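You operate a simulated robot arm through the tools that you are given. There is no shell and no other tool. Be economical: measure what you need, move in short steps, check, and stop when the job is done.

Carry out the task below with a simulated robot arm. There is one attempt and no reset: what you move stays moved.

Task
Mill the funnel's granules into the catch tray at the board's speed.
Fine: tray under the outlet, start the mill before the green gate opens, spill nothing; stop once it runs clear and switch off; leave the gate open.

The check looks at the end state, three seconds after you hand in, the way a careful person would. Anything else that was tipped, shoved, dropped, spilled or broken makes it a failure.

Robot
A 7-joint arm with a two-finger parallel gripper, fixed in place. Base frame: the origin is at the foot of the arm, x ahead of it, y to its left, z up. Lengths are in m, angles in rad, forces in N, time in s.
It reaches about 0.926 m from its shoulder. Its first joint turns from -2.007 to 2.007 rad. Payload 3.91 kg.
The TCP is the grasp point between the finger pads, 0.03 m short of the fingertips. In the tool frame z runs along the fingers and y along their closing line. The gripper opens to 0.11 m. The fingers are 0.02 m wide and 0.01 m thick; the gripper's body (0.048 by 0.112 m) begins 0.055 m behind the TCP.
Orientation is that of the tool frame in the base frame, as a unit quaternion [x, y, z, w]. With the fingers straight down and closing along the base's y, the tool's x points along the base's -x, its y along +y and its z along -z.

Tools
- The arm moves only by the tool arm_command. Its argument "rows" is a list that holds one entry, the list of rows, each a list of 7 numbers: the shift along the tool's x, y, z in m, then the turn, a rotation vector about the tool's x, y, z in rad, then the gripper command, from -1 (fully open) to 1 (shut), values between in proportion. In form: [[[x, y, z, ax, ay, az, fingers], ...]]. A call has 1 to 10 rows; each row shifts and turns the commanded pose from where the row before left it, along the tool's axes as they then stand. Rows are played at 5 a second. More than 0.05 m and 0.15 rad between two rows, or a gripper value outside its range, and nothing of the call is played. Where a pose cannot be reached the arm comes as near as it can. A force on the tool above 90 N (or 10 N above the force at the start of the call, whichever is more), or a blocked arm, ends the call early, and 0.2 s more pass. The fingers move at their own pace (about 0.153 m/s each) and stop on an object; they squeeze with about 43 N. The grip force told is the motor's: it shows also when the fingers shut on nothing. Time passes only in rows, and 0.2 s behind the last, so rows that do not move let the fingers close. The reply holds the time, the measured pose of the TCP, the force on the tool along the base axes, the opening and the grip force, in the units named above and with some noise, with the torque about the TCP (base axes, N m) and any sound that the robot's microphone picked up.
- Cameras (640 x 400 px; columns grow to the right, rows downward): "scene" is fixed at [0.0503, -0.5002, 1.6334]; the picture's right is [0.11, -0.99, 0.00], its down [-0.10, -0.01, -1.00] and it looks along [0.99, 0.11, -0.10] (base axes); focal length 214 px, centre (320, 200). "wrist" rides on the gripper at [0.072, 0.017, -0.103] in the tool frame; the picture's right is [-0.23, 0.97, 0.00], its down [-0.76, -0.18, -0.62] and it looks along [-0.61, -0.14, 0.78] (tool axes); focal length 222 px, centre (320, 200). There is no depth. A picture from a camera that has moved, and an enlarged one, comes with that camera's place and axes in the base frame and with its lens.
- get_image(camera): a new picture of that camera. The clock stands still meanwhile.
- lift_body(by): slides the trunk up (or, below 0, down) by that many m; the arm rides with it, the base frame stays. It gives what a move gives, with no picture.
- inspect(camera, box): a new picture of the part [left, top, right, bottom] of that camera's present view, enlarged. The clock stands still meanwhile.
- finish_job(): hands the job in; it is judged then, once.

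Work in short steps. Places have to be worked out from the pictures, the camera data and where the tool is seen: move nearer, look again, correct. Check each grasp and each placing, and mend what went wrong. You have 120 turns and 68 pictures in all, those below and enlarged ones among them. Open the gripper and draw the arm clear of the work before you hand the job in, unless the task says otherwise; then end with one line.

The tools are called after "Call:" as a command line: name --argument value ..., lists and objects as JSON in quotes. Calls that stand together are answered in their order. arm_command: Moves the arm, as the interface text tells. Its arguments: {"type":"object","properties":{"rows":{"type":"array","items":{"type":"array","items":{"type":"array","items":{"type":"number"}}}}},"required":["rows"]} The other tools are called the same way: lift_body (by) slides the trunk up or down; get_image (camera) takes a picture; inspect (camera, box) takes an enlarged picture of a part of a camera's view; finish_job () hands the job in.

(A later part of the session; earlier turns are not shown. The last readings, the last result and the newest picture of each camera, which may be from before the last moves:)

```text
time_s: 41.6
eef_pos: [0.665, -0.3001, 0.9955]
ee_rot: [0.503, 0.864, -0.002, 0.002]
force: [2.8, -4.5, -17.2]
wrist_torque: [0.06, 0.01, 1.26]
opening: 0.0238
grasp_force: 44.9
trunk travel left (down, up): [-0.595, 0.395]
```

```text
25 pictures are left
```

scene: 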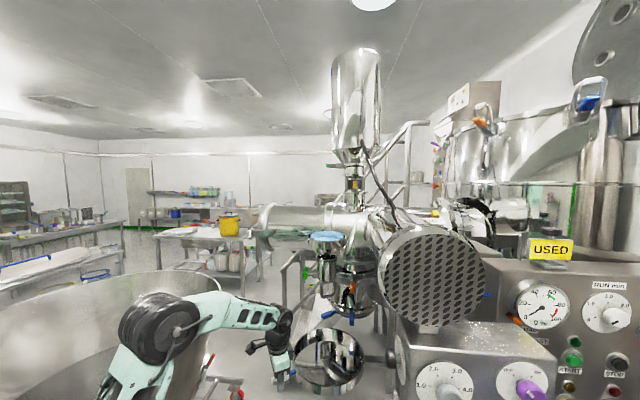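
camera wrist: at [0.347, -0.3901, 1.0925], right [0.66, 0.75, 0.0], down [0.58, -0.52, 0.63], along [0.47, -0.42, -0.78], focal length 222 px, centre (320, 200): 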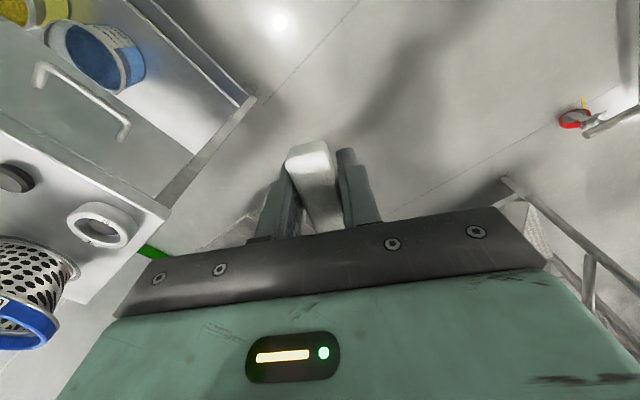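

Arc follows perfectly; tray now at ≈(0.73,-0.46), nearing the outlet. Continue.

Call:
arm_command --rows '[[[-0.0097, 0.0284, 0, 0, 0, 0.0555, 1], [-0.0097, 0.0284, 0, 0, 0, 0.0555, 1], [-0.0097, 0.0284, 0, 0, 0, 0.0555, 1], [-0.0097, 0.0284, 0, 0, 0, 0.0555, 1], [-0.0097, 0.0284, 0, 0, 0, 0.0555, 1]]]'

Call:
get_image --camera "scene"

```text
time_s: 42.9
eef_pos: [0.8116, -0.2873, 0.9963]
ee_rot: [0.618, 0.786, -0.001, 0.002]
force: [2.3, 3.0, -10.4]
wrist_torque: [0.13, -0.09, 1.23]
opening: 0.0233
grasp_force: 44.6
trunk travel left (down, up): [-0.595, 0.395]
```

```text
24 pictures are left
```

scene: 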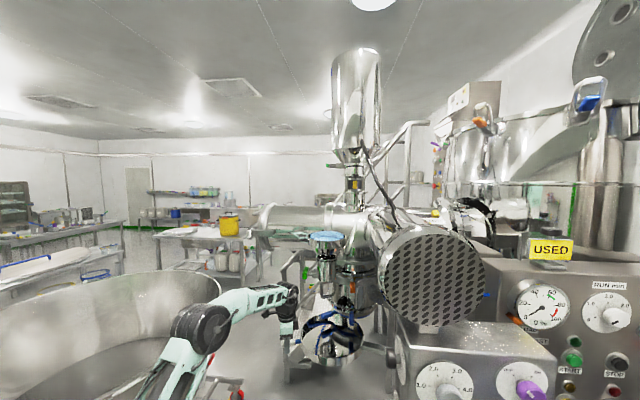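

Call:
inspect --camera "scene" --box '[270, 220, 410, 380]'

```text
2.50 times, centred on (340, 300) of scene
camera zoom: at [0.0503, -0.5002, 1.6334], right [0.11, -0.99, 0.0], down [-0.1, -0.01, -1.0], along [0.99, 0.11, -0.1], focal length 536 px, centre (270, -50)
```

zoom: 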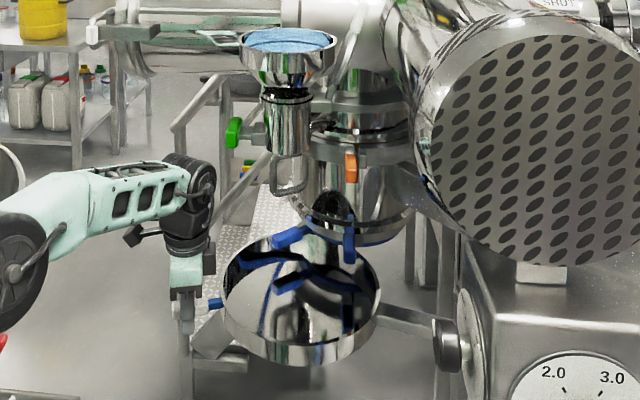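

The arm from the tray to its pivot is now visible. About 0.4 rad remains to bring the tray under the ring; continue in small steps.

Call:
arm_command --rows '[[[-0.0097, 0.0284, 0, 0, 0, 0.0555, 1], [-0.0097, 0.0284, 0, 0, 0, 0.0555, 1], [-0.0097, 0.0284, 0, 0, 0, 0.0555, 1], [-0.0097, 0.0284, 0, 0, 0, 0.0555, 1]]]'

Call:
inspect --camera "scene" --box '[270, 220, 410, 380]'

```text
time_s: 43.9
eef_pos: [0.8968, -0.2994, 0.9931]
ee_rot: [0.703, 0.711, -0.002, 0.004]
force: [1.0, -12.1, 14.3]
wrist_torque: [0.02, 0.09, 1.42]
opening: 0.0257
grasp_force: 45.2
out of reach, approached as far as the arm can: row 3, 4
trunk travel left (down, up): [-0.595, 0.395]
```

```text
2.50 times, centred on (340, 300) of scene
camera zoom: at [0.0503, -0.5002, 1.6334], right [0.11, -0.99, 0.0], down [-0.1, -0.01, -1.0], along [0.99, 0.11, -0.1], focal length 536 px, centre (270, -50)
```

zoom: 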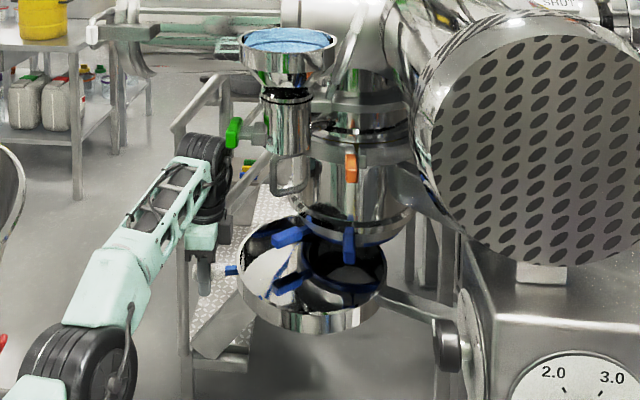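

The vertical hand is at reach limit. I'll release and slide off the handle towards +y, then push the tray the rest with the hand horizontal.

Call:
arm_command --rows '[[[0, -0.005, 0, 0, 0, 0, -0.3], [0, 0, 0, 0, 0, 0, -0.3], [0.04, -0.005, 0, 0, 0, 0, -0.3], [0.04, -0.005, 0, 0, 0, 0, -0.3], [0.03, -0.01, 0, 0, 0, 0, -0.3]]]'

Call:
get_image --camera "scene"

```text
time_s: 45.0
eef_pos: [0.9133, -0.1911, 1.0035]
ee_rot: [0.701, 0.713, 0.0, 0.002]
force: [0.3, -0.3, -0.5]
wrist_torque: [0.03, 0.0, 0.01]
opening: 0.0716
grasp_force: 0.1
out of reach, approached as far as the arm can: row 1, 3, 4, 5
trunk travel left (down, up): [-0.595, 0.395]
```

```text
21 pictures are left
```

scene: 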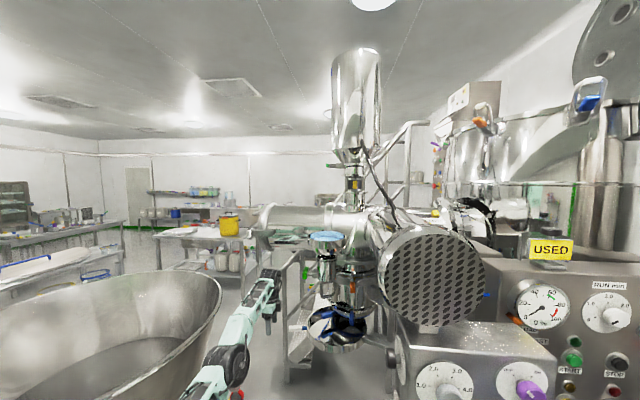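

Clear of the handle, tray undisturbed. Retract in −x.

Call:
arm_command --rows '[[[0, -0.045, 0, 0, 0, 0, 1], [0, -0.045, 0, 0, 0, 0, 1], [0, -0.045, 0, 0, 0, 0, 1], [0, -0.045, 0, 0, 0, 0, 1], [0, -0.045, 0, 0, 0, 0, 1], [0, -0.045, 0, 0, 0, 0, 1], [0, -0.045, 0, 0, 0, 0, 1], [-0.02, -0.045, 0, 0, 0, 0, 1]]]'

```text
time_s: 46.9
eef_pos: [0.8761, -0.2485, 1.0834]
ee_rot: [0.701, 0.713, 0.0, 0.002]
force: [0.4, 0.5, -0.1]
wrist_torque: [-0.04, 0.03, 0.02]
opening: 0.0
grasp_force: 37.5
out of reach, approached as far as the arm can: row 1, 2, 3, 4, 5, 6, 7, 8
trunk travel left (down, up): [-0.595, 0.395]
```

The arm couldn't follow and drifted up; look before moving more.

Call:
inspect --camera "scene" --box '[170, 200, 410, 400]'

```text
2.00 times, centred on (290, 300) of scene
camera zoom: at [0.0503, -0.5002, 1.6334], right [0.11, -0.99, 0.0], down [-0.1, -0.01, -1.0], along [0.99, 0.11, -0.1], focal length 429 px, centre (380, 0)
```

zoom: 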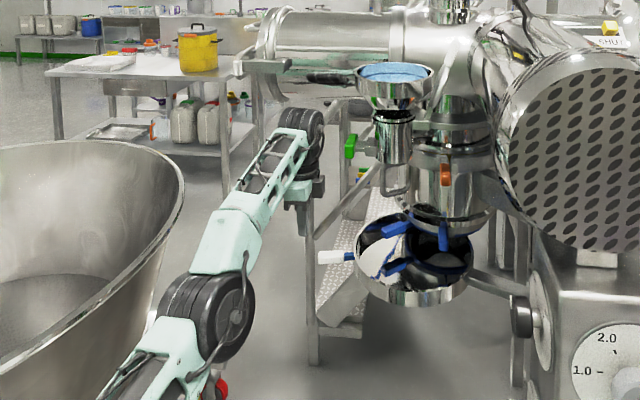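

Arm is nearly straight and clear of everything; unwind yaw while moving back in small steps.

Call:
arm_command --rows '[[[0, -0.02, 0, 0, 0, -0.1, -1], [0, -0.02, 0, 0, 0, -0.1, -1], [0, -0.02, 0, 0, 0, -0.1, -1], [0, -0.02, 0, 0, 0, -0.1, -1]]]'

```text
time_s: 47.9
eef_pos: [0.8588, -0.2754, 1.1103]
ee_rot: [0.545, 0.839, -0.001, 0.001]
force: [-0.3, 0.2, -0.2]
wrist_torque: [0.0, 0.0, 0.01]
opening: 0.1101
grasp_force: 0.1
out of reach, approached as far as the arm can: row 1, 2, 3, 4
trunk travel left (down, up): [-0.595, 0.395]
```

Call:
arm_command --rows '[[[0, 0, 0, 0, 0, 0, -1], [0, 0, 0, 0, 0, 0, -1]]]'

```text
time_s: 48.5
eef_pos: [0.8584, -0.2765, 1.1117]
ee_rot: [0.545, 0.838, -0.001, 0.002]
force: [0.1, -0.9, -0.4]
wrist_torque: [0.0, -0.01, 0.01]
opening: 0.1099
grasp_force: 0.2
trunk travel left (down, up): [-0.595, 0.395]
```

Commanded pose is in sync again. Try a small base −x,+y move.

Call:
arm_command --rows '[[[0.021, -0.023, 0, 0, 0, 0, -1], [0.021, -0.023, 0, 0, 0, 0, -1]]]'

```text
time_s: 49.0
eef_pos: [0.8537, -0.2695, 1.1266]
ee_rot: [0.546, 0.838, -0.001, 0.001]
force: [-0.9, 1.0, -1.2]
wrist_torque: [0.01, -0.02, 0.01]
opening: 0.1098
grasp_force: 0.1
out of reach, approached as far as the arm can: row 1, 2
trunk travel left (down, up): [-0.595, 0.395]
```

A wrist fold limit is the likely cause. Pitching the hand forward (which I need anyway) should free it.

Call:
arm_command --rows '[[[0, 0, 0, -0.128, -0.057, 0, -1], [0, 0, 0, -0.128, -0.057, 0, -1], [0, 0, 0, -0.128, -0.057, 0, -1], [0, 0, 0, -0.128, -0.057, 0, -1]]]'

```text
time_s: 50.0
eef_pos: [0.9474, -0.2934, 1.1781]
ee_rot: [0.523, 0.806, 0.15, 0.235]
force: [-0.1, -0.3, 0.4]
wrist_torque: [0.02, 0.02, 0.0]
opening: 0.1099
grasp_force: 0.0
out of reach, approached as far as the arm can: row 1, 2, 3, 4
trunk travel left (down, up): [-0.595, 0.395]
```

Wrist point seems stuck with a straight elbow. Move laterally +y first, then inward and down, to break the singularity.

Call:
arm_command --rows '[[[0.0366, 0.0163, 0, 0, 0, 0, -1], [0.0366, 0.0163, 0, 0, 0, 0, -1], [0.0366, 0.0163, 0, 0, 0, 0, -1], [0.026, -0.0337, 0.0093, 0, 0, 0, -1], [0.026, -0.0337, 0.0093, 0, 0, 0, -1], [0.026, -0.0337, 0.0093, 0, 0, 0, -1]]]'

```text
time_s: 51.5
eef_pos: [0.9775, -0.1586, 1.1591]
ee_rot: [0.524, 0.805, 0.149, 0.235]
force: [-0.1, -0.3, 0.5]
wrist_torque: [0.01, -0.01, -0.01]
opening: 0.1101
grasp_force: 0.1
out of reach, approached as far as the arm can: row 1, 2, 3, 4, 5, 6
trunk travel left (down, up): [-0.595, 0.395]
```

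Next try: moving up tangentially should bend the elbow off its straight limit, then inward.

Call:
arm_command --rows '[[[-0.0089, 0.0195, -0.0338, 0, 0, 0, -1], [-0.0089, 0.0195, -0.0338, 0, 0, 0, -1], [-0.0089, 0.0195, -0.0338, 0, 0, 0, -1], [-0.0089, 0.0195, -0.0338, 0, 0, 0, -1], [0.0138, -0.0309, -0.0214, 0, 0, 0, -1], [0.0138, -0.0309, -0.0214, 0, 0, 0, -1], [0.0138, -0.0309, -0.0214, 0, 0, 0, -1]]]'

Call:
get_image --camera "scene"

```text
time_s: 53.0
eef_pos: [0.8884, -0.1634, 1.2999]
ee_rot: [0.524, 0.805, 0.15, 0.234]
force: [0.4, 0.8, -0.7]
wrist_torque: [0.03, 0.04, 0.01]
opening: 0.1097
grasp_force: 0.0
out of reach, approached as far as the arm can: row 1, 2, 3, 4, 5, 6, 7
trunk travel left (down, up): [-0.595, 0.395]
```

```text
19 pictures are left
```

scene: 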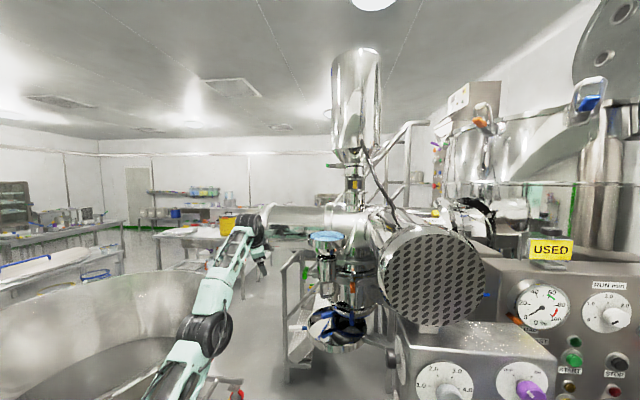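

Still straight. Try the opposite: down tangentially then straight inward along the arm.

Call:
arm_command --rows '[[[0.011, -0.0244, 0.0423, 0, 0, 0, -1], [0.011, -0.0244, 0.0423, 0, 0, 0, -1], [0.0258, -0.04, 0.0, 0, 0, 0, -1], [0.0258, -0.04, 0.0, 0, 0, 0, -1], [0.0258, -0.04, 0.0, 0, 0, 0, -1], [0.0258, -0.04, 0.0, 0, 0, 0, -1]]]'

```text
time_s: 54.5
eef_pos: [0.937, -0.1642, 1.2326]
ee_rot: [0.523, 0.806, 0.149, 0.234]
force: [0.4, -0.5, 0.5]
wrist_torque: [-0.01, -0.01, 0.02]
opening: 0.1101
grasp_force: 0.1
out of reach, approached as far as the arm can: row 1, 2, 3, 4, 5, 6
trunk travel left (down, up): [-0.595, 0.395]
```

Perhaps a wrist roll limit binds instead. Unwind the hand's yaw by about 1.1 rad in place.

Call:
arm_command --rows '[[[0, 0, 0, -0.031, 0.068, -0.118, -1], [0, 0, 0, -0.031, 0.068, -0.118, -1], [0, 0, 0, -0.031, 0.068, -0.118, -1], [0, 0, 0, -0.031, 0.068, -0.118, -1], [0, 0, 0, -0.031, 0.068, -0.118, -1], [0, 0, 0, -0.031, 0.068, -0.118, -1], [0, 0, 0, -0.031, 0.068, -0.118, -1], [0, 0, 0, -0.031, 0.068, -0.118, -1]]]'

```text
time_s: 56.2
eef_pos: [0.8802, -0.1507, 1.1988]
ee_rot: [0.015, 0.96, 0.251, 0.119]
force: [0.5, -0.1, -0.4]
wrist_torque: [0.0, 0.0, -0.01]
opening: 0.1103
grasp_force: 0.1
out of reach, approached as far as the arm can: row 2, 3, 4, 5, 6, 7, 8
trunk travel left (down, up): [-0.595, 0.395]
```

Call:
arm_command --rows '[[[0.0438, -0.0024, 0.0108, 0, 0, 0, -1], [0.0438, -0.0024, 0.0108, 0, 0, 0, -1], [0.0438, -0.0024, 0.0108, 0, 0, 0, -1]]]'

Call:
inspect --camera "scene" --box '[120, 190, 380, 400]'

```text
time_s: 57.0
eef_pos: [0.7614, -0.1288, 1.1394]
ee_rot: [0.017, 0.96, 0.252, 0.119]
force: [0.4, 0.0, -0.4]
wrist_torque: [0.02, 0.03, 0.05]
opening: 0.1099
grasp_force: 0.0
trunk travel left (down, up): [-0.595, 0.395]
```

```text
1.90 times, centred on (250, 295) of scene
camera zoom: at [0.0503, -0.5002, 1.6334], right [0.11, -0.99, 0.0], down [-0.1, -0.01, -1.0], along [0.99, 0.11, -0.1], focal length 408 px, centre (453, 19)
```

zoom: 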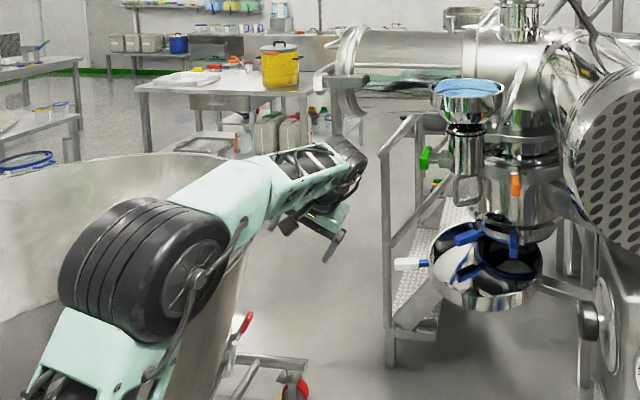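

Free again — the wrist roll limit was the cause. Now turn the hand to point horizontally along +x, fingers closed.

Call:
arm_command --rows '[[[0, 0, 0, 0.0362, -0.1291, -0.0409, 1], [0, 0, 0, 0.0362, -0.1291, -0.0409, 1], [0, 0, 0, 0.0362, -0.1291, -0.0409, 1], [0, 0, 0, 0.0362, -0.1291, -0.0409, 1], [0, 0, 0, 0.0362, -0.1291, -0.0409, 1], [0, 0, 0, 0.0362, -0.1291, -0.0409, 1], [0, 0, 0, 0.0362, -0.1291, -0.0409, 1], [0, 0, 0, 0.0362, -0.1291, -0.0409, 1], [0, 0, 0, 0.0362, -0.1291, -0.0409, 1], [0, 0, 0, 0.0362, -0.1291, -0.0409, 1]]]'

```text
time_s: 59.5
eef_pos: [0.7656, -0.1816, 1.0959]
ee_rot: [0.055, 0.749, 0.001, 0.66]
force: [0.4, 0.7, 0.7]
wrist_torque: [0.0, 0.0, 0.0]
opening: 0.0
grasp_force: 37.7
out of reach, approached as far as the arm can: row 9
trunk travel left (down, up): [-0.595, 0.395]
stopped in row 10: the arm was blocked; the commanded pose is now the measured one
```

Hand is nearly horizontal. Back off, descend to tray-wall height, then move to y≈−0.47 behind the tray.

Call:
arm_command --rows '[[[0.035, -0.0045, -0.0205, 0, 0, 0, 1], [0.035, -0.0045, -0.0205, 0, 0, 0, 1], [0.035, -0.0045, -0.0205, 0, 0, 0, 1], [0.035, -0.0045, -0.0205, 0, 0, 0, 1], [-0.004, -0.0472, 0.0034, 0, 0, 0, 1], [-0.004, -0.0472, 0.0034, 0, 0, 0, 1], [-0.004, -0.0472, 0.0034, 0, 0, 0, 1], [-0.004, -0.0472, 0.0034, 0, 0, 0, 1], [-0.004, -0.0472, 0.0034, 0, 0, 0, 1], [-0.004, -0.0472, 0.0034, 0, 0, 0, 1]]]'

Call:
inspect --camera "scene" --box '[220, 220, 420, 400]'

```text
time_s: 61.6
eef_pos: [0.7184, -0.4642, 1.0317]
ee_rot: [0.054, 0.75, 0.004, 0.66]
force: [0.3, 0.1, -0.4]
wrist_torque: [0.0, 0.0, -0.01]
opening: 0.0
grasp_force: 37.3
out of reach, approached as far as the arm can: row 3, 4
trunk travel left (down, up): [-0.595, 0.395]
```

```text
2.22 times, centred on (320, 310) of scene
camera zoom: at [0.0503, -0.5002, 1.6334], right [0.11, -0.99, 0.0], down [-0.1, -0.01, -1.0], along [0.99, 0.11, -0.1], focal length 477 px, centre (320, -44)
```

zoom: 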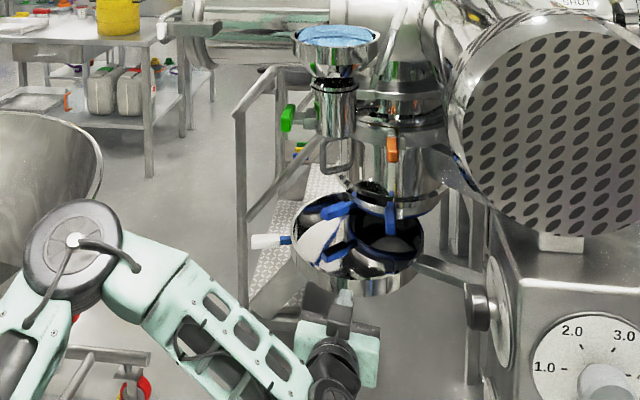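

Position is right but 0.07 high; lower the trunk by 0.072.

Call:
lift_body --by -0.072

Call:
arm_command --rows '[[[-0.0048, 0.0032, 0.0395, 0, 0, 0, 1], [-0.0024, 0.0016, 0.0198, 0, 0, 0, 1]]]'

```text
time_s: 62.8
eef_pos: [0.7168, -0.4663, 0.9597]
ee_rot: [0.056, 0.749, 0.001, 0.66]
force: [0.5, 0.2, -0.4]
wrist_torque: [-0.01, -0.01, 0.03]
opening: 0.0
grasp_force: 37.9
trunk travel left (down, up): [-0.523, 0.467]
```

```text
time_s: 63.4
eef_pos: [0.7772, -0.4657, 0.9606]
ee_rot: [0.055, 0.749, 0.002, 0.66]
force: [0.6, -0.8, -0.3]
wrist_torque: [0.0, 0.04, 0.0]
opening: 0.0003
grasp_force: 37.7
trunk travel left (down, up): [-0.523, 0.467]
```

No contact yet at x 0.777; continue.

Call:
arm_command --rows '[[[-0.0024, 0.0016, 0.0198, 0, 0, 0, 1], [-0.0024, 0.0016, 0.0198, 0, 0, 0, 1], [-0.0024, 0.0016, 0.0198, 0, 0, 0, 1]]]'

Call:
inspect --camera "scene" --box '[270, 240, 410, 360]'

```text
time_s: 64.2
eef_pos: [0.8368, -0.4672, 0.9583]
ee_rot: [0.056, 0.75, 0.002, 0.659]
force: [-0.8, -0.5, -5.8]
wrist_torque: [-0.04, -0.05, 0.02]
opening: 0.0001
grasp_force: 37.9
trunk travel left (down, up): [-0.523, 0.467]
```

```text
3.33 times, centred on (340, 300) of scene
camera zoom: at [0.0503, -0.5002, 1.6334], right [0.11, -0.99, 0.0], down [-0.1, -0.01, -1.0], along [0.99, 0.11, -0.1], focal length 715 px, centre (253, -133)
```

zoom: 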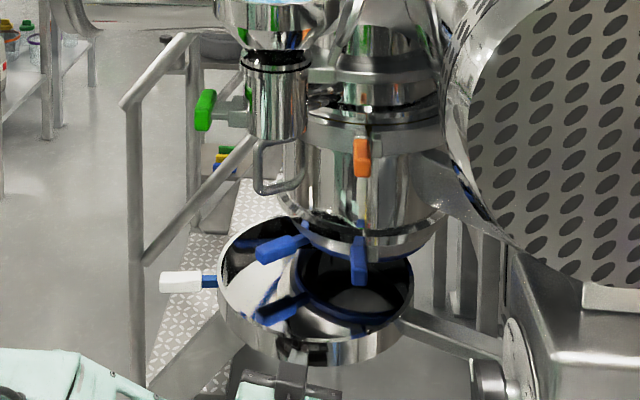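

The fingertip is brushing the tray's underside (Fz −6), so the wall is higher, ~z 0.99. Back off, raise 0.03, and push again.

Call:
arm_command --rows '[[[0.0048, -0.0032, -0.0395, 0, 0, 0, 1], [0.0048, -0.0032, -0.0395, 0, 0, 0, 1]]]'

Call:
lift_body --by 0.032

Call:
arm_command --rows '[[[-0.0024, 0.0016, 0.0198, 0, 0, 0, 1], [-0.0024, 0.0016, 0.0198, 0, 0, 0, 1]]]'

```text
time_s: 64.8
eef_pos: [0.7568, -0.4644, 0.9599]
ee_rot: [0.055, 0.749, 0.003, 0.66]
force: [0.1, -0.3, -0.7]
wrist_torque: [0.02, 0.02, 0.02]
opening: 0.0
grasp_force: 37.8
trunk travel left (down, up): [-0.523, 0.467]
```

```text
time_s: 65.5
eef_pos: [0.7565, -0.466, 0.9925]
ee_rot: [0.055, 0.75, 0.002, 0.66]
force: [0.0, 0.2, -0.2]
wrist_torque: [0.01, 0.0, -0.03]
opening: 0.0
grasp_force: 37.6
trunk travel left (down, up): [-0.555, 0.435]
```

```text
time_s: 66.1
eef_pos: [0.7968, -0.4651, 0.9925]
ee_rot: [0.056, 0.749, 0.001, 0.661]
force: [-0.4, -1.0, 0.4]
wrist_torque: [0.01, 0.0, -0.01]
opening: 0.0
grasp_force: 38.2
trunk travel left (down, up): [-0.555, 0.435]
```

Call:
arm_command --rows '[[[-0.0024, 0.0016, 0.0198, 0, 0, 0, 1], [-0.0024, 0.0016, 0.0198, 0, 0, 0, 1], [-0.0024, 0.0016, 0.0198, 0, 0, 0, 1]]]'

Call:
inspect --camera "scene" --box '[270, 240, 410, 360]'

```text
time_s: 66.9
eef_pos: [0.8569, -0.4642, 0.9916]
ee_rot: [0.055, 0.749, 0.001, 0.661]
force: [0.3, 0.0, -1.2]
wrist_torque: [0.01, 0.01, 0.02]
opening: 0.0001
grasp_force: 37.4
trunk travel left (down, up): [-0.555, 0.435]
```

```text
3.33 times, centred on (340, 300) of scene
camera zoom: at [0.0503, -0.5002, 1.6334], right [0.11, -0.99, 0.0], down [-0.1, -0.01, -1.0], along [0.99, 0.11, -0.1], focal length 715 px, centre (253, -133)
```

zoom: 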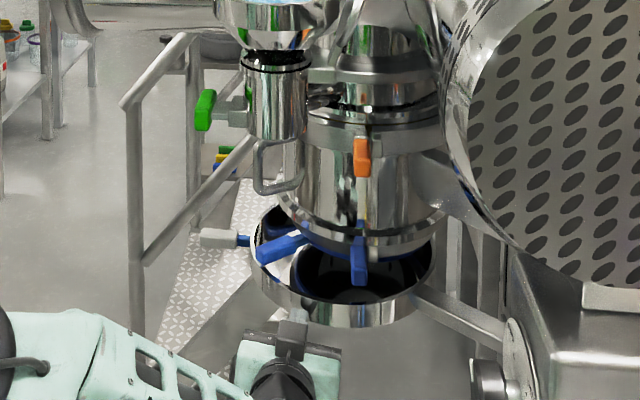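

The tray swings freely and is nearly under the ring; its centre is ~0.027 m left of the drum centre. Push another 0.02.

Call:
arm_command --rows '[[[-0.0012, 0.0008, 0.0099, 0, 0, 0, 1], [-0.0012, 0.0008, 0.0099, 0, 0, 0, 1], [-0.0012, 0.0008, 0.0099, 0, 0, 0, 1]]]'

Call:
inspect --camera "scene" --box '[270, 240, 410, 360]'

```text
time_s: 67.7
eef_pos: [0.8856, -0.4664, 0.9923]
ee_rot: [0.055, 0.749, 0.002, 0.66]
force: [0.3, 0.1, -0.4]
wrist_torque: [0.01, -0.01, 0.01]
opening: 0.0
grasp_force: 37.8
trunk travel left (down, up): [-0.555, 0.435]
```

```text
3.33 times, centred on (340, 300) of scene
camera zoom: at [0.0503, -0.5002, 1.6334], right [0.11, -0.99, 0.0], down [-0.1, -0.01, -1.0], along [0.99, 0.11, -0.1], focal length 715 px, centre (253, -133)
```

zoom: 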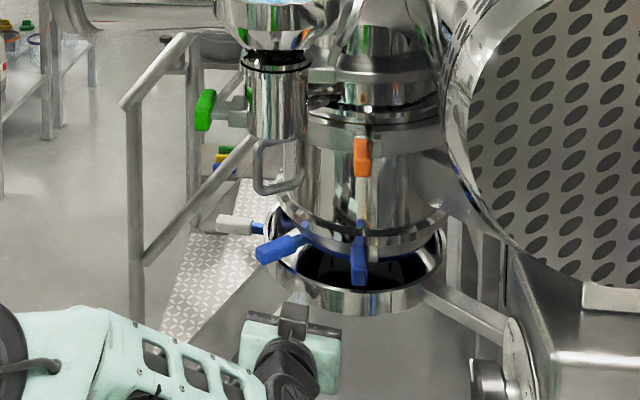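

Tray centre 355 vs drum 362 px; push a further 0.015.

Call:
arm_command --rows '[[[-0.0012, 0.0008, 0.0099, 0, 0, 0, 1], [-0.0006, 0.0004, 0.005, 0, 0, 0, 1], [0, 0, 0, 0, 0, 0, 1]]]'

```text
time_s: 68.5
eef_pos: [0.9008, -0.4642, 0.9925]
ee_rot: [0.055, 0.749, 0.002, 0.66]
force: [1.2, -0.8, 0.5]
wrist_torque: [0.0, 0.03, 0.0]
opening: 0.0
grasp_force: 37.4
trunk travel left (down, up): [-0.555, 0.435]
```

No resistance, tray is aligned. Retreat in −x, raise the trunk to the height of the side ON/OFF knob (≈(0.50,-0.60,1.11)).

Call:
arm_command --rows '[[[0.0055, -0.0036, -0.0445, 0, 0, 0, 1], [0.0055, -0.0036, -0.0445, 0, 0, 0, 1], [0.0055, -0.0036, -0.0445, 0, 0, 0, 1], [0.0055, -0.0036, -0.0445, 0, 0, 0, 1], [0.0055, -0.0036, -0.0445, 0, 0, 0, 1], [0.0055, -0.0036, -0.0445, 0, 0, 0, 1], [0.0055, -0.0036, -0.0445, 0, 0, 0, 1]]]'

Call:
lift_body --by 0.118

Call:
arm_command --rows '[[[0, 0.01, 0, 0.1384, -0.0104, 0.0179, 1], [0, 0.01, 0, 0.1384, -0.0104, 0.0179, 1], [0, 0, 0, 0.1384, -0.0104, 0.0179, 1], [0, 0, 0, 0.1384, -0.0104, 0.0179, 1], [0, 0, 0, 0.1384, -0.0104, 0.0179, 1], [0, 0, 0, 0.1384, -0.0104, 0.0179, 1], [0, 0, 0, 0.1384, -0.0104, 0.0179, 1], [0, 0, 0, 0.1384, -0.0104, 0.0179, 1], [0, 0, 0, 0.1384, -0.0104, 0.0179, 1], [0, 0, 0, 0.1384, -0.0104, 0.0179, 1]]]'

```text
time_s: 70.1
eef_pos: [0.5873, -0.4657, 0.9914]
ee_rot: [0.056, 0.749, 0.002, 0.66]
force: [-0.1, -0.3, 0.3]
wrist_torque: [0.01, 0.0, -0.02]
opening: 0.0
grasp_force: 37.2
trunk travel left (down, up): [-0.555, 0.435]
```

```text
time_s: 71.6
eef_pos: [0.5871, -0.4669, 1.1094]
ee_rot: [0.055, 0.749, 0.003, 0.66]
force: [0.3, -0.3, 0.4]
wrist_torque: [-0.01, 0.03, 0.02]
opening: 0.0001
grasp_force: 37.7
trunk travel left (down, up): [-0.673, 0.317]
```

```text
time_s: 73.8
eef_pos: [0.5886, -0.4488, 1.0974]
ee_rot: [0.258, 0.714, -0.166, 0.629]
force: [0.6, 0.5, -1.2]
wrist_torque: [-0.02, 0.02, 0.01]
opening: 0.0
grasp_force: 37.3
out of reach, approached as far as the arm can: row 4, 5, 6, 7, 8, 9, 10
trunk travel left (down, up): [-0.673, 0.317]
```

The wrist got too close to the shoulder. Move out +x first, then continue the yaw.

Call:
arm_command --rows '[[[-0.003, 0.0231, 0.0325, 0, 0, 0, 1], [-0.003, 0.0231, 0.0325, 0, 0, 0, 1], [-0.003, 0.0231, 0.0325, 0, 0, 0, 1], [0, 0, 0, 0.1377, -0.0123, 0.0214, 1], [0, 0, 0, 0.1377, -0.0123, 0.0214, 1], [0, 0, 0, 0.1377, -0.0123, 0.0214, 1], [0, 0, 0, 0.1377, -0.0123, 0.0214, 1], [0, 0, 0, 0.1377, -0.0123, 0.0214, 1], [0, 0, 0, 0.1377, -0.0123, 0.0214, 1], [0, 0, 0, 0.1377, -0.0123, 0.0214, 1]]]'

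```text
time_s: 76.0
eef_pos: [0.6531, -0.4448, 1.1023]
ee_rot: [0.563, 0.509, -0.442, 0.478]
force: [0.9, 0.5, -0.5]
wrist_torque: [-0.02, -0.01, -0.01]
opening: 0.0
grasp_force: 37.6
out of reach, approached as far as the arm can: row 2, 3
trunk travel left (down, up): [-0.673, 0.317]
```

Now pointing −y. Level the tool and move in front of the white side knob, gripper open, and look.

Call:
arm_command --rows '[[[0, 0, 0, 0, -0.077, 0, -1], [0, 0, 0, 0, -0.077, 0, -1], [-0.004, -0.038, 0.015, 0, 0, 0, -1], [-0.004, -0.038, 0.015, 0, 0, 0, -1], [-0.004, -0.038, 0.015, 0, 0, 0, -1], [-0.004, -0.038, 0.015, 0, 0, 0, -1]]]'

Call:
get_image --camera "wrist"

```text
time_s: 77.4
eef_pos: [0.4987, -0.4999, 1.1022]
ee_rot: [0.528, 0.471, -0.483, 0.515]
force: [-0.1, -0.3, -0.9]
wrist_torque: [-0.03, -0.01, -0.09]
opening: 0.11
grasp_force: 0.0
trunk travel left (down, up): [-0.673, 0.317]
```

```text
13 pictures are left
camera wrist: at [0.5246, -0.3959, 1.0318], right [0.95, -0.02, 0.31], down [-0.23, 0.63, 0.74], along [-0.21, -0.78, 0.59], focal length 222 px, centre (320, 200)
```

wrist: 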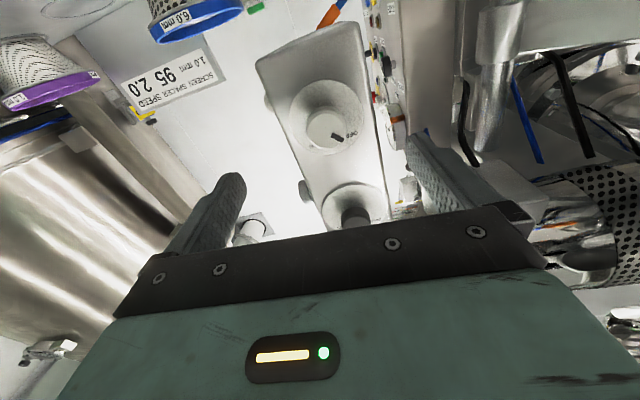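

Knob confirmed at ≈(0.502,-0.60,1.107), pointer at OFF (+x side); ON is clockwise. Pre-roll −0.6, then approach.

Call:
arm_command --rows '[[[-0.006, 0.003, 0, 0, 0, -0.15, -1], [0, 0, 0, 0, 0, -0.15, -1], [0, 0, 0, 0, 0, -0.15, -1], [0, 0, 0, 0, 0, -0.15, -1], [0, 0, 0.04, 0, 0, 0, -1], [0, 0, 0.04, 0, 0, 0, -1]]]'

```text
time_s: 78.8
eef_pos: [0.4975, -0.5802, 1.1118]
ee_rot: [-0.365, -0.606, 0.615, -0.349]
force: [0.4, 0.7, 0.2]
wrist_torque: [0.01, 0.03, -0.03]
opening: 0.1102
grasp_force: 0.1
trunk travel left (down, up): [-0.673, 0.317]
```

Call:
arm_command --rows '[[[0.001, 0.006, 0.01, 0, 0, 0, -1], [0, 0, 0.007, 0, 0, 0, -1], [0, 0, 0, 0, 0, 0, 1], [0, 0, 0, 0, 0, 0, 1], [0, 0, 0, 0, 0, 0, 1]]]'

```text
time_s: 80.0
eef_pos: [0.4984, -0.5993, 1.1071]
ee_rot: [-0.366, -0.605, 0.616, -0.348]
force: [-13.1, 1.0, 7.0]
wrist_torque: [0.06, -0.07, -0.03]
opening: 0.0379
grasp_force: 45.4
trunk travel left (down, up): [-0.673, 0.317]
```

Gripped the 38 mm knob. Turn clockwise in steps, watching torque.

Call:
arm_command --rows '[[[0, 0, 0, 0, 0, 0.15, 1], [0, 0, 0, 0, 0, 0.15, 1], [0, 0, 0, 0, 0, 0.15, 1], [0, 0, 0, 0, 0, 0.15, 1], [0, 0, 0, 0, 0, 0.15, 1]]]'

```text
time_s: 81.2
eef_pos: [0.4995, -0.5991, 1.1064]
ee_rot: [0.563, 0.428, -0.444, 0.55]
force: [-17.0, -0.9, 8.0]
wrist_torque: [0.9, -0.05, 0.57]
opening: 0.038
grasp_force: 44.8
trunk travel left (down, up): [-0.673, 0.317]
```

Call:
arm_command --rows '[[[0, 0, 0, 0, 0, 0.15, 1], [0, 0, 0, 0, 0, 0.15, 1], [0, 0, 0, 0, 0, 0.15, 1]]]'

Call:
get_image --camera "wrist"

```text
time_s: 82.0
eef_pos: [0.5017, -0.599, 1.1089]
ee_rot: [0.643, 0.293, -0.31, 0.636]
force: [-9.1, -3.9, 11.9]
wrist_torque: [0.43, 0.04, 0.64]
opening: 0.0378
grasp_force: 44.8
trunk travel left (down, up): [-0.673, 0.317]
```

```text
12 pictures are left
camera wrist: at [0.5638, -0.4952, 1.0614], right [0.61, -0.01, 0.8], down [-0.61, 0.64, 0.47], along [-0.52, -0.77, 0.38], focal length 222 px, centre (320, 200)
```

wrist: 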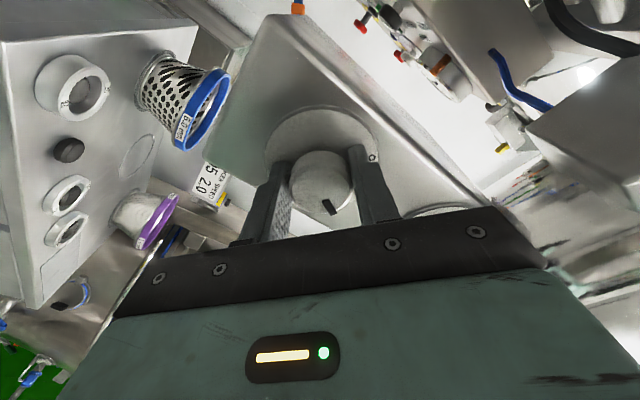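

Pointer now sits at the ON side. Release, back off 0.12 m, and unroll.

Call:
arm_command --rows '[[[0, 0, 0, 0, 0, 0, -1], [0, 0, 0, 0, 0, 0, -1], [0, 0, -0.04, 0, 0, 0, -1], [0, 0, -0.04, 0, 0, 0, -1], [0, 0, -0.04, 0, 0, -0.15, -1], [0, 0, 0, 0, 0, -0.15, -1], [0, 0, 0, 0, 0, -0.15, -1], [0, 0, 0, 0, 0, -0.13, -1]]]'

Call:
arm_command --rows '[[[0, 0, 0, 0, 0.15, 0, -1], [0, 0, 0, 0, 0.15, 0, -1], [0, 0, 0, 0, 0.15, 0, -1], [0, 0, 0, 0, 0.15, 0, -1], [0, 0, 0, 0, 0.15, 0, -1], [0, 0, 0, 0, 0.15, 0, -1], [0, 0, 0, 0, 0.15, 0, -1], [0, 0, 0, 0, 0.15, 0, -1], [0, 0, 0, 0, 0.15, 0, -1], [0, 0, 0, 0, 0.15, 0, -1]]]'

```text
time_s: 83.8
eef_pos: [0.5039, -0.477, 1.107]
ee_rot: [0.532, 0.467, -0.479, 0.519]
force: [0.8, -0.5, -0.3]
wrist_torque: [0.01, 0.01, -0.01]
opening: 0.1099
grasp_force: 0.1
trunk travel left (down, up): [-0.673, 0.317]
```

```text
time_s: 86.0
eef_pos: [0.5168, -0.4675, 1.1083]
ee_rot: [0.703, 0.708, 0.011, 0.062]
force: [-5.9, -5.5, 1.7]
wrist_torque: [0.43, -0.53, 0.03]
opening: 0.11
grasp_force: 0.1
trunk travel left (down, up): [-0.673, 0.317]
```

A light 6 N contact shows — likely the wrist near the motor cover. Move away −x/+y, then yaw back to neutral.

Call:
arm_command --rows '[[[0.02, -0.03, 0, 0, 0, 0, -1], [0.01, -0.04, 0, 0, 0, 0, -1], [0, -0.04, 0, 0, 0, -0.14, -1], [0, -0.04, 0, 0, 0, -0.14, -1]]]'

Call:
get_image --camera "scene"

```text
time_s: 87.0
eef_pos: [0.3965, -0.4784, 1.0523]
ee_rot: [0.612, 0.788, 0.002, 0.063]
force: [-0.4, -0.2, -0.2]
wrist_torque: [-0.01, 0.0, 0.03]
opening: 0.11
grasp_force: 0.0
out of reach, approached as far as the arm can: row 2, 3, 4
trunk travel left (down, up): [-0.673, 0.317]
```

```text
11 pictures are left
```

scene: 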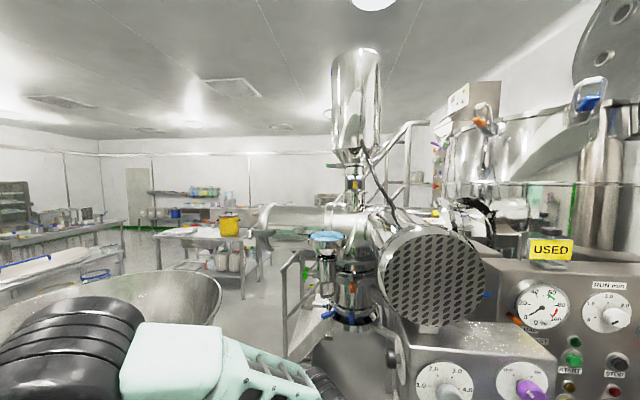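

Clear now; tray sits under the drum. Unwind the yaw to neutral in place.

Call:
arm_command --rows '[[[0, 0, 0, 0, 0, -0.14, -1], [0, 0, 0, 0, 0, -0.14, -1], [0, 0, 0, 0, 0, -0.14, -1], [0, 0, 0, 0, 0, -0.14, -1], [0, 0, 0, 0, 0, -0.14, -1], [0, 0, 0, 0, 0, -0.14, -1], [0, 0, 0, 0, 0, -0.14, -1], [0, 0, 0, 0, 0, -0.14, -1], [0, 0, 0, 0, 0, -0.14, -1]]]'

```text
time_s: 89.0
eef_pos: [0.48, -0.4789, 1.0025]
ee_rot: [0.028, 0.997, -0.036, 0.054]
force: [-0.4, -0.7, 0.5]
wrist_torque: [-0.04, 0.03, 0.0]
opening: 0.1099
grasp_force: 0.2
out of reach, approached as far as the arm can: row 3, 4, 5, 6, 7, 8, 9
trunk travel left (down, up): [-0.673, 0.317]
```

Call:
arm_command --rows '[[[0.045, -0.005, 0, 0, 0, 0, -1], [0.045, -0.01, 0, 0, 0, 0, -1], [0.045, -0.02, 0, 0, 0, 0, -1], [0.04, -0.03, 0, 0, 0, 0, -1], [0.02, -0.045, 0, 0, 0, 0, -1], [0, -0.045, 0, 0, 0, 0, -1], [0, -0.045, 0, 0, 0, 0, -1]]]'

```text
time_s: 90.6
eef_pos: [0.415, -0.5084, 0.8739]
ee_rot: [0.037, 0.997, -0.046, 0.053]
force: [-0.6, 0.0, 1.0]
wrist_torque: [-0.03, -0.03, -0.02]
opening: 0.1101
grasp_force: 0.1
out of reach, approached as far as the arm can: row 1, 2, 3, 4, 5, 6, 7
trunk travel left (down, up): [-0.673, 0.317]
```

Another joint limit. Try pitching the hand forward here, which should free the wrist.

Call:
arm_command --rows '[[[0, 0, 0, 0, -0.15, 0, -1], [0, 0, 0, 0, -0.15, 0, -1], [0, 0, 0, 0, -0.15, 0, -1], [0, 0, 0, 0, -0.15, 0, -1], [0, 0, 0, 0, -0.15, 0, -1]]]'

```text
time_s: 91.8
eef_pos: [0.4142, -0.5205, 0.8825]
ee_rot: [0.015, 0.909, -0.04, 0.415]
force: [0.8, 0.3, -0.4]
wrist_torque: [0.03, 0.03, -0.02]
opening: 0.1098
grasp_force: 0.0
out of reach, approached as far as the arm can: row 1, 4, 5
trunk travel left (down, up): [-0.673, 0.317]
```

Call:
arm_command --rows '[[[-0.003, -0.02, -0.042, 0, 0, 0, -1], [-0.003, -0.02, -0.042, 0, 0, 0, -1], [-0.003, -0.02, -0.042, 0, 0, 0, -1], [-0.003, -0.02, -0.042, 0, 0, 0, -1]]]'

```text
time_s: 92.8
eef_pos: [0.2905, -0.5862, 1.0068]
ee_rot: [0.015, 0.909, -0.043, 0.415]
force: [0.0, 0.0, -0.4]
wrist_torque: [-0.02, 0.0, 0.06]
opening: 0.1101
grasp_force: 0.0
trunk travel left (down, up): [-0.673, 0.317]
```

Free again. Move right to y≈−0.69 and pitch to horizontal.

Call:
arm_command --rows '[[[0, -0.034, 0, 0, 0, 0, -1], [0, -0.034, 0, 0, 0, 0, -1], [0, -0.034, 0, 0, 0, 0, -1], [0, 0, 0, 0, -0.14, 0, -1], [0, 0, 0, 0, -0.14, 0, -1], [0, 0, 0, 0, -0.14, 0, -1], [0, 0, 0, 0, -0.14, 0, -1], [0, 0, 0, 0, -0.13, 0, -1]]]'

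```text
time_s: 94.6
eef_pos: [0.2835, -0.6861, 1.0128]
ee_rot: [0.001, 0.714, -0.048, 0.698]
force: [0.3, -0.1, 0.9]
wrist_torque: [-0.02, 0.01, -0.01]
opening: 0.1099
grasp_force: 0.1
trunk travel left (down, up): [-0.673, 0.317]
```

Hand horizontal, pointing at the panel. Raise to speed-knob height (z≈1.232) and look.

Call:
lift_body --by 0.218

Call:
get_image --camera "wrist"

```text
time_s: 96.9
eef_pos: [0.2838, -0.6845, 1.2308]
ee_rot: [0.0, 0.715, -0.047, 0.698]
force: [-0.6, 0.5, 0.4]
wrist_torque: [0.0, -0.03, 0.01]
opening: 0.1099
grasp_force: 0.0
trunk travel left (down, up): [-0.891, 0.099]
```

```text
10 pictures are left
camera wrist: at [0.1807, -0.6654, 1.1585], right [0.07, 0.98, 0.16], down [-0.61, -0.09, 0.78], along [0.79, -0.15, 0.6], focal length 222 px, centre (320, 200)
```

wrist: 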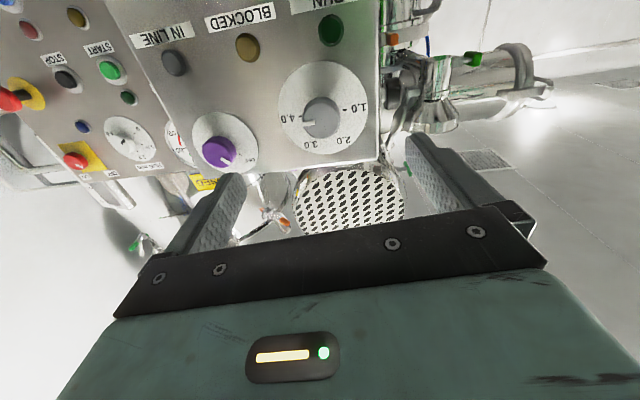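

Call:
inspect --camera "wrist" --box '[140, 0, 400, 180]'

```text
2.22 times, centred on (270, 90) of wrist
camera zoom: at [0.1807, -0.6654, 1.1585], right [0.07, 0.98, 0.16], down [-0.61, -0.09, 0.78], along [0.79, -0.15, 0.6], focal length 494 px, centre (431, 444)
```

zoom: 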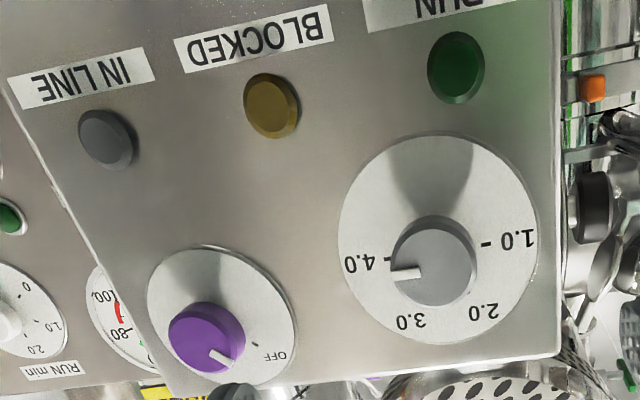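

Speed pointer is exactly at 4.0; marks are ~60° apart, so I need 120° counter-clockwise. Pre-roll +1.05 and advance onto the knob.

Call:
arm_command --rows '[[[0, 0, 0, 0, 0, 0.15, -1], [0, 0, 0, 0, 0, 0.15, -1], [0, 0, 0, 0, 0, 0.15, -1], [0, 0, 0, 0, 0, 0.15, -1], [0, 0, 0, 0, 0, 0.15, -1], [0, 0, 0, 0, 0, 0.15, -1], [0, 0, 0, 0, 0, 0.15, -1], [0, 0, 0.04, 0, 0, 0, -1], [0, 0, 0.04, 0, 0, 0, -1]]]'

```text
time_s: 98.9
eef_pos: [0.3634, -0.6906, 1.2301]
ee_rot: [0.36, 0.618, 0.309, 0.627]
force: [-0.1, 0.1, 0.1]
wrist_torque: [0.01, 0.03, 0.01]
opening: 0.1097
grasp_force: 0.0
trunk travel left (down, up): [-0.891, 0.099]
```

Aligned at (y −0.691, z 1.230). Advance 0.045 more and close.

Call:
arm_command --rows '[[[0, 0, 0.025, 0, 0, 0, -1], [0, 0, 0.018, 0, 0, 0, -1], [0, 0, 0, 0, 0, 0, 1], [0, 0, 0, 0, 0, 0, 1], [0, 0, 0, 0, 0, 0, 1]]]'

```text
time_s: 100.1
eef_pos: [0.4075, -0.6903, 1.2339]
ee_rot: [0.353, 0.618, 0.31, 0.63]
force: [-2.6, 18.5, 33.9]
wrist_torque: [-0.23, -0.33, 1.14]
opening: 0.0419
grasp_force: 44.9
trunk travel left (down, up): [-0.891, 0.099]
```

Gripped, but off-centre by ~9 mm (38 N); ease the tool along its y to recentre.

Call:
arm_command --rows '[[[0, 0.005, 0, 0, 0, 0, 1], [0, 0.004, 0, 0, 0, 0, 1]]]'

```text
time_s: 100.7
eef_pos: [0.4072, -0.6895, 1.2341]
ee_rot: [0.36, 0.618, 0.308, 0.627]
force: [5.1, -4.7, 6.0]
wrist_torque: [-0.09, -0.72, 0.38]
opening: 0.0422
grasp_force: 44.7
trunk travel left (down, up): [-0.891, 0.099]
```

Well centred now. Turn counter-clockwise −1.05 first and check.

Call:
arm_command --rows '[[[0, 0, 0, 0, 0, -0.15, 1], [0, 0, 0, 0, 0, -0.15, 1], [0, 0, 0, 0, 0, -0.15, 1], [0, 0, 0, 0, 0, -0.15, 1], [0, 0, 0, 0, 0, -0.15, 1], [0, 0, 0, 0, 0, -0.15, 1], [0, 0, 0, 0, 0, -0.15, 1]]]'

Call:
arm_command --rows '[[[0, 0, 0, 0, 0, -0.15, 1], [0, 0, 0, 0, 0, -0.15, 1], [0, 0, 0, 0, 0, -0.15, 1], [0, 0, 0, 0, 0, -0.15, 1], [0, 0, 0, 0, 0, -0.15, 1], [0, 0, 0, 0, 0, -0.15, 1], [0, 0, 0, 0, 0, -0.145, 1]]]'

```text
time_s: 102.3
eef_pos: [0.4058, -0.6936, 1.2343]
ee_rot: [0.003, 0.716, -0.05, 0.697]
force: [0.6, -37.8, -16.5]
wrist_torque: [0.14, -0.54, -0.26]
opening: 0.042
grasp_force: 45.2
trunk travel left (down, up): [-0.891, 0.099]
```

```text
time_s: 103.3
eef_pos: [0.4125, -0.7003, 1.2314]
ee_rot: [-0.217, 0.688, -0.212, 0.659]
force: [-17.5, 46.3, -12.7]
wrist_torque: [-0.27, -0.55, 1.17]
opening: 0.0419
grasp_force: 45.2
out of reach, approached as far as the arm can: row 4, 5
trunk travel left (down, up): [-0.891, 0.099]
stopped in row 5: the force on the tool passed its limit at 114 N (the readings are from after the stop); the commanded pose is now the measured one
```

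Roll limit reached after ~1.67 rad. Release, back off, roll back, and look at the pointer.

Call:
arm_command --rows '[[[0, 0, 0, 0, 0, 0, -1], [0, 0, 0, 0, 0, 0, -1], [0, 0, -0.03, 0, 0, 0, -1], [0, 0, -0.04, 0, 0, 0, -1], [0, 0, -0.02, 0, 0, 0.15, -1], [0, 0, 0, 0, 0, 0.15, -1], [0, 0, 0, 0, 0, 0.15, -1], [0, 0, 0, 0, 0, 0.15, -1]]]'

Call:
inspect --camera "wrist" --box '[200, 30, 420, 180]'

```text
time_s: 105.1
eef_pos: [0.3224, -0.704, 1.2368]
ee_rot: [0.0, 0.72, -0.012, 0.693]
force: [-0.2, -0.7, -0.8]
wrist_torque: [0.02, 0.01, -0.02]
opening: 0.1101
grasp_force: 0.1
trunk travel left (down, up): [-0.891, 0.099]
```

```text
2.67 times, centred on (310, 105) of wrist
camera zoom: at [0.2174, -0.6853, 1.1666], right [0.03, 0.98, 0.21], down [-0.6, -0.15, 0.79], along [0.8, -0.15, 0.58], focal length 592 px, centre (347, 453)
```

zoom: 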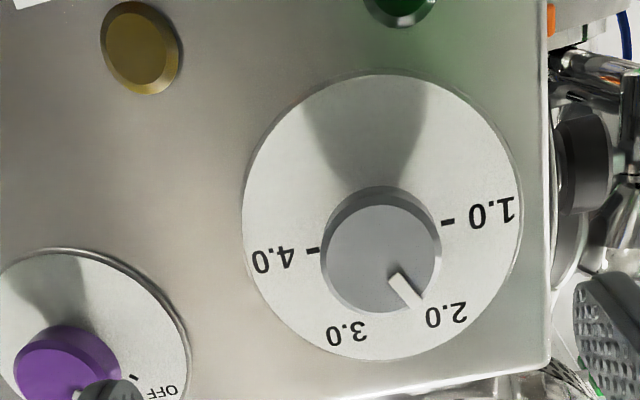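

The pointer reads 2.0. Now close the fingers, move in front of START (≈(0.44,-0.672,1.087)) and approach.

Call:
lift_body --by -0.147

Call:
arm_command --rows '[[[0, 0.032, 0, 0, 0, 0, 1], [0, 0, 0, 0, 0, 0, 1], [0, 0, 0.03, 0, 0, 0, 1], [0, 0, 0.03, 0, 0, 0, 1]]]'

Call:
get_image --camera "wrist"

```text
time_s: 106.9
eef_pos: [0.3232, -0.7045, 1.0895]
ee_rot: [0.001, 0.72, -0.014, 0.693]
force: [-0.5, 0.2, -0.4]
wrist_torque: [-0.04, -0.04, -0.01]
opening: 0.11
grasp_force: 0.1
trunk travel left (down, up): [-0.744, 0.246]
```

```text
time_s: 107.9
eef_pos: [0.3825, -0.6747, 1.0888]
ee_rot: [0.001, 0.72, -0.014, 0.694]
force: [0.1, 0.3, -0.4]
wrist_torque: [0.04, 0.04, 0.03]
opening: 0.0001
grasp_force: 37.8
trunk travel left (down, up): [-0.744, 0.246]
```

```text
7 pictures are left
camera wrist: at [0.2782, -0.6544, 1.0175], right [0.03, 0.98, 0.21], down [-0.6, -0.15, 0.79], along [0.8, -0.15, 0.58], focal length 222 px, centre (320, 200)
```

wrist: 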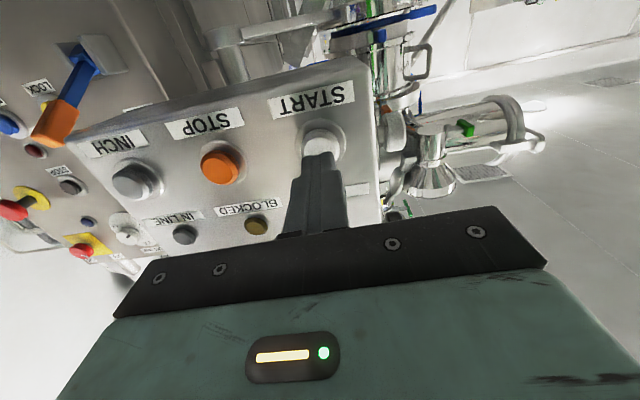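

Fingertips are right on the START button. Press in small steps and listen.

Call:
arm_command --rows '[[[0, 0, 0.012, 0, 0, 0, 1], [0, 0, 0.01, 0, 0, 0, 1], [0, 0, 0.006, 0, 0, 0, 1]]]'

```text
time_s: 108.7
eef_pos: [0.4097, -0.675, 1.0876]
ee_rot: [0.001, 0.721, -0.014, 0.693]
force: [-7.8, 4.5, 1.8]
wrist_torque: [0.02, -0.17, 0.16]
opening: 0.0
grasp_force: 37.6
trunk travel left (down, up): [-0.744, 0.246]
heard: click
```

A click. Hold slightly deeper, then back off and listen for the mill.

Call:
arm_command --rows '[[[0, 0, 0.003, 0, 0, 0, 1], [0, 0, -0.03, 0, 0, 0, 1], [0, 0, -0.04, 0, 0, 0, 1], [0, -0.02, 0, 0, 0, 0, 1]]]'

Call:
inspect --camera "wrist" --box '[60, 60, 420, 270]'

```text
time_s: 109.7
eef_pos: [0.3427, -0.6919, 1.0885]
ee_rot: [0.0, 0.72, -0.013, 0.694]
force: [-0.5, -0.4, -0.5]
wrist_torque: [-0.01, 0.01, -0.02]
opening: 0.0
grasp_force: 37.8
trunk travel left (down, up): [-0.744, 0.246]
```

```text
1.78 times, centred on (240, 165) of wrist
camera zoom: at [0.2389, -0.6735, 1.0189], right [0.03, 0.98, 0.21], down [-0.6, -0.15, 0.79], along [0.8, -0.15, 0.58], focal length 395 px, centre (462, 262)
```

zoom: 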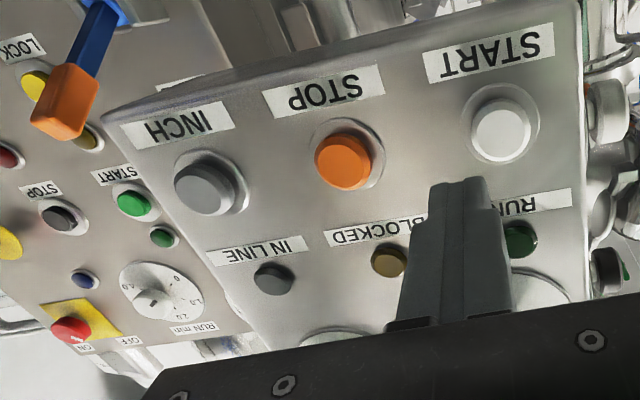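

RUN and IN LINE are still dark, so power or tray alignment is missing. Check both tray and panel in one enlarged scene view.

Call:
inspect --camera "scene" --box '[300, 240, 460, 350]'

```text
3.64 times, centred on (380, 295) of scene
camera zoom: at [0.0503, -0.5002, 1.6334], right [0.11, -0.99, 0.0], down [-0.1, -0.01, -1.0], along [0.99, 0.11, -0.1], focal length 780 px, centre (102, -146)
```

zoom: 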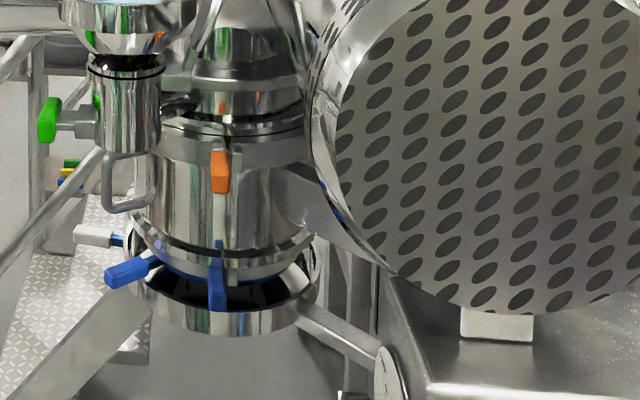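

The tray is concentric with the drum. Re-reading the earlier knob picture, the white switch only turned ~70° (pointer 31° past vertical), so it isn't fully ON. I go back around the box corner to the side knob.

Call:
arm_command --rows '[[[0, 0.045, 0, 0, 0, 0, 1], [0, 0.045, 0, 0, 0, 0, 1], [0, 0.045, 0, 0, 0, 0, 1], [0, 0.035, 0.03, 0, 0, 0, 1], [0, 0.03, 0.04, 0, 0, 0, 1], [0, 0.015, 0.045, 0, 0, 0, 1], [0, 0.01, 0.045, 0, 0, 0, 1], [0, 0.005, 0.045, 0, 0, 0, 1], [0, 0.005, 0.045, 0, 0, 0, 1], [0, 0, 0.045, 0, 0, 0, 1]]]'

```text
time_s: 111.9
eef_pos: [0.6033, -0.4753, 1.085]
ee_rot: [0.001, 0.72, -0.014, 0.693]
force: [0.4, 0.4, 0.0]
wrist_torque: [-0.04, 0.02, 0.06]
opening: 0.0
grasp_force: 37.7
out of reach, approached as far as the arm can: row 6
trunk travel left (down, up): [-0.744, 0.246]
```

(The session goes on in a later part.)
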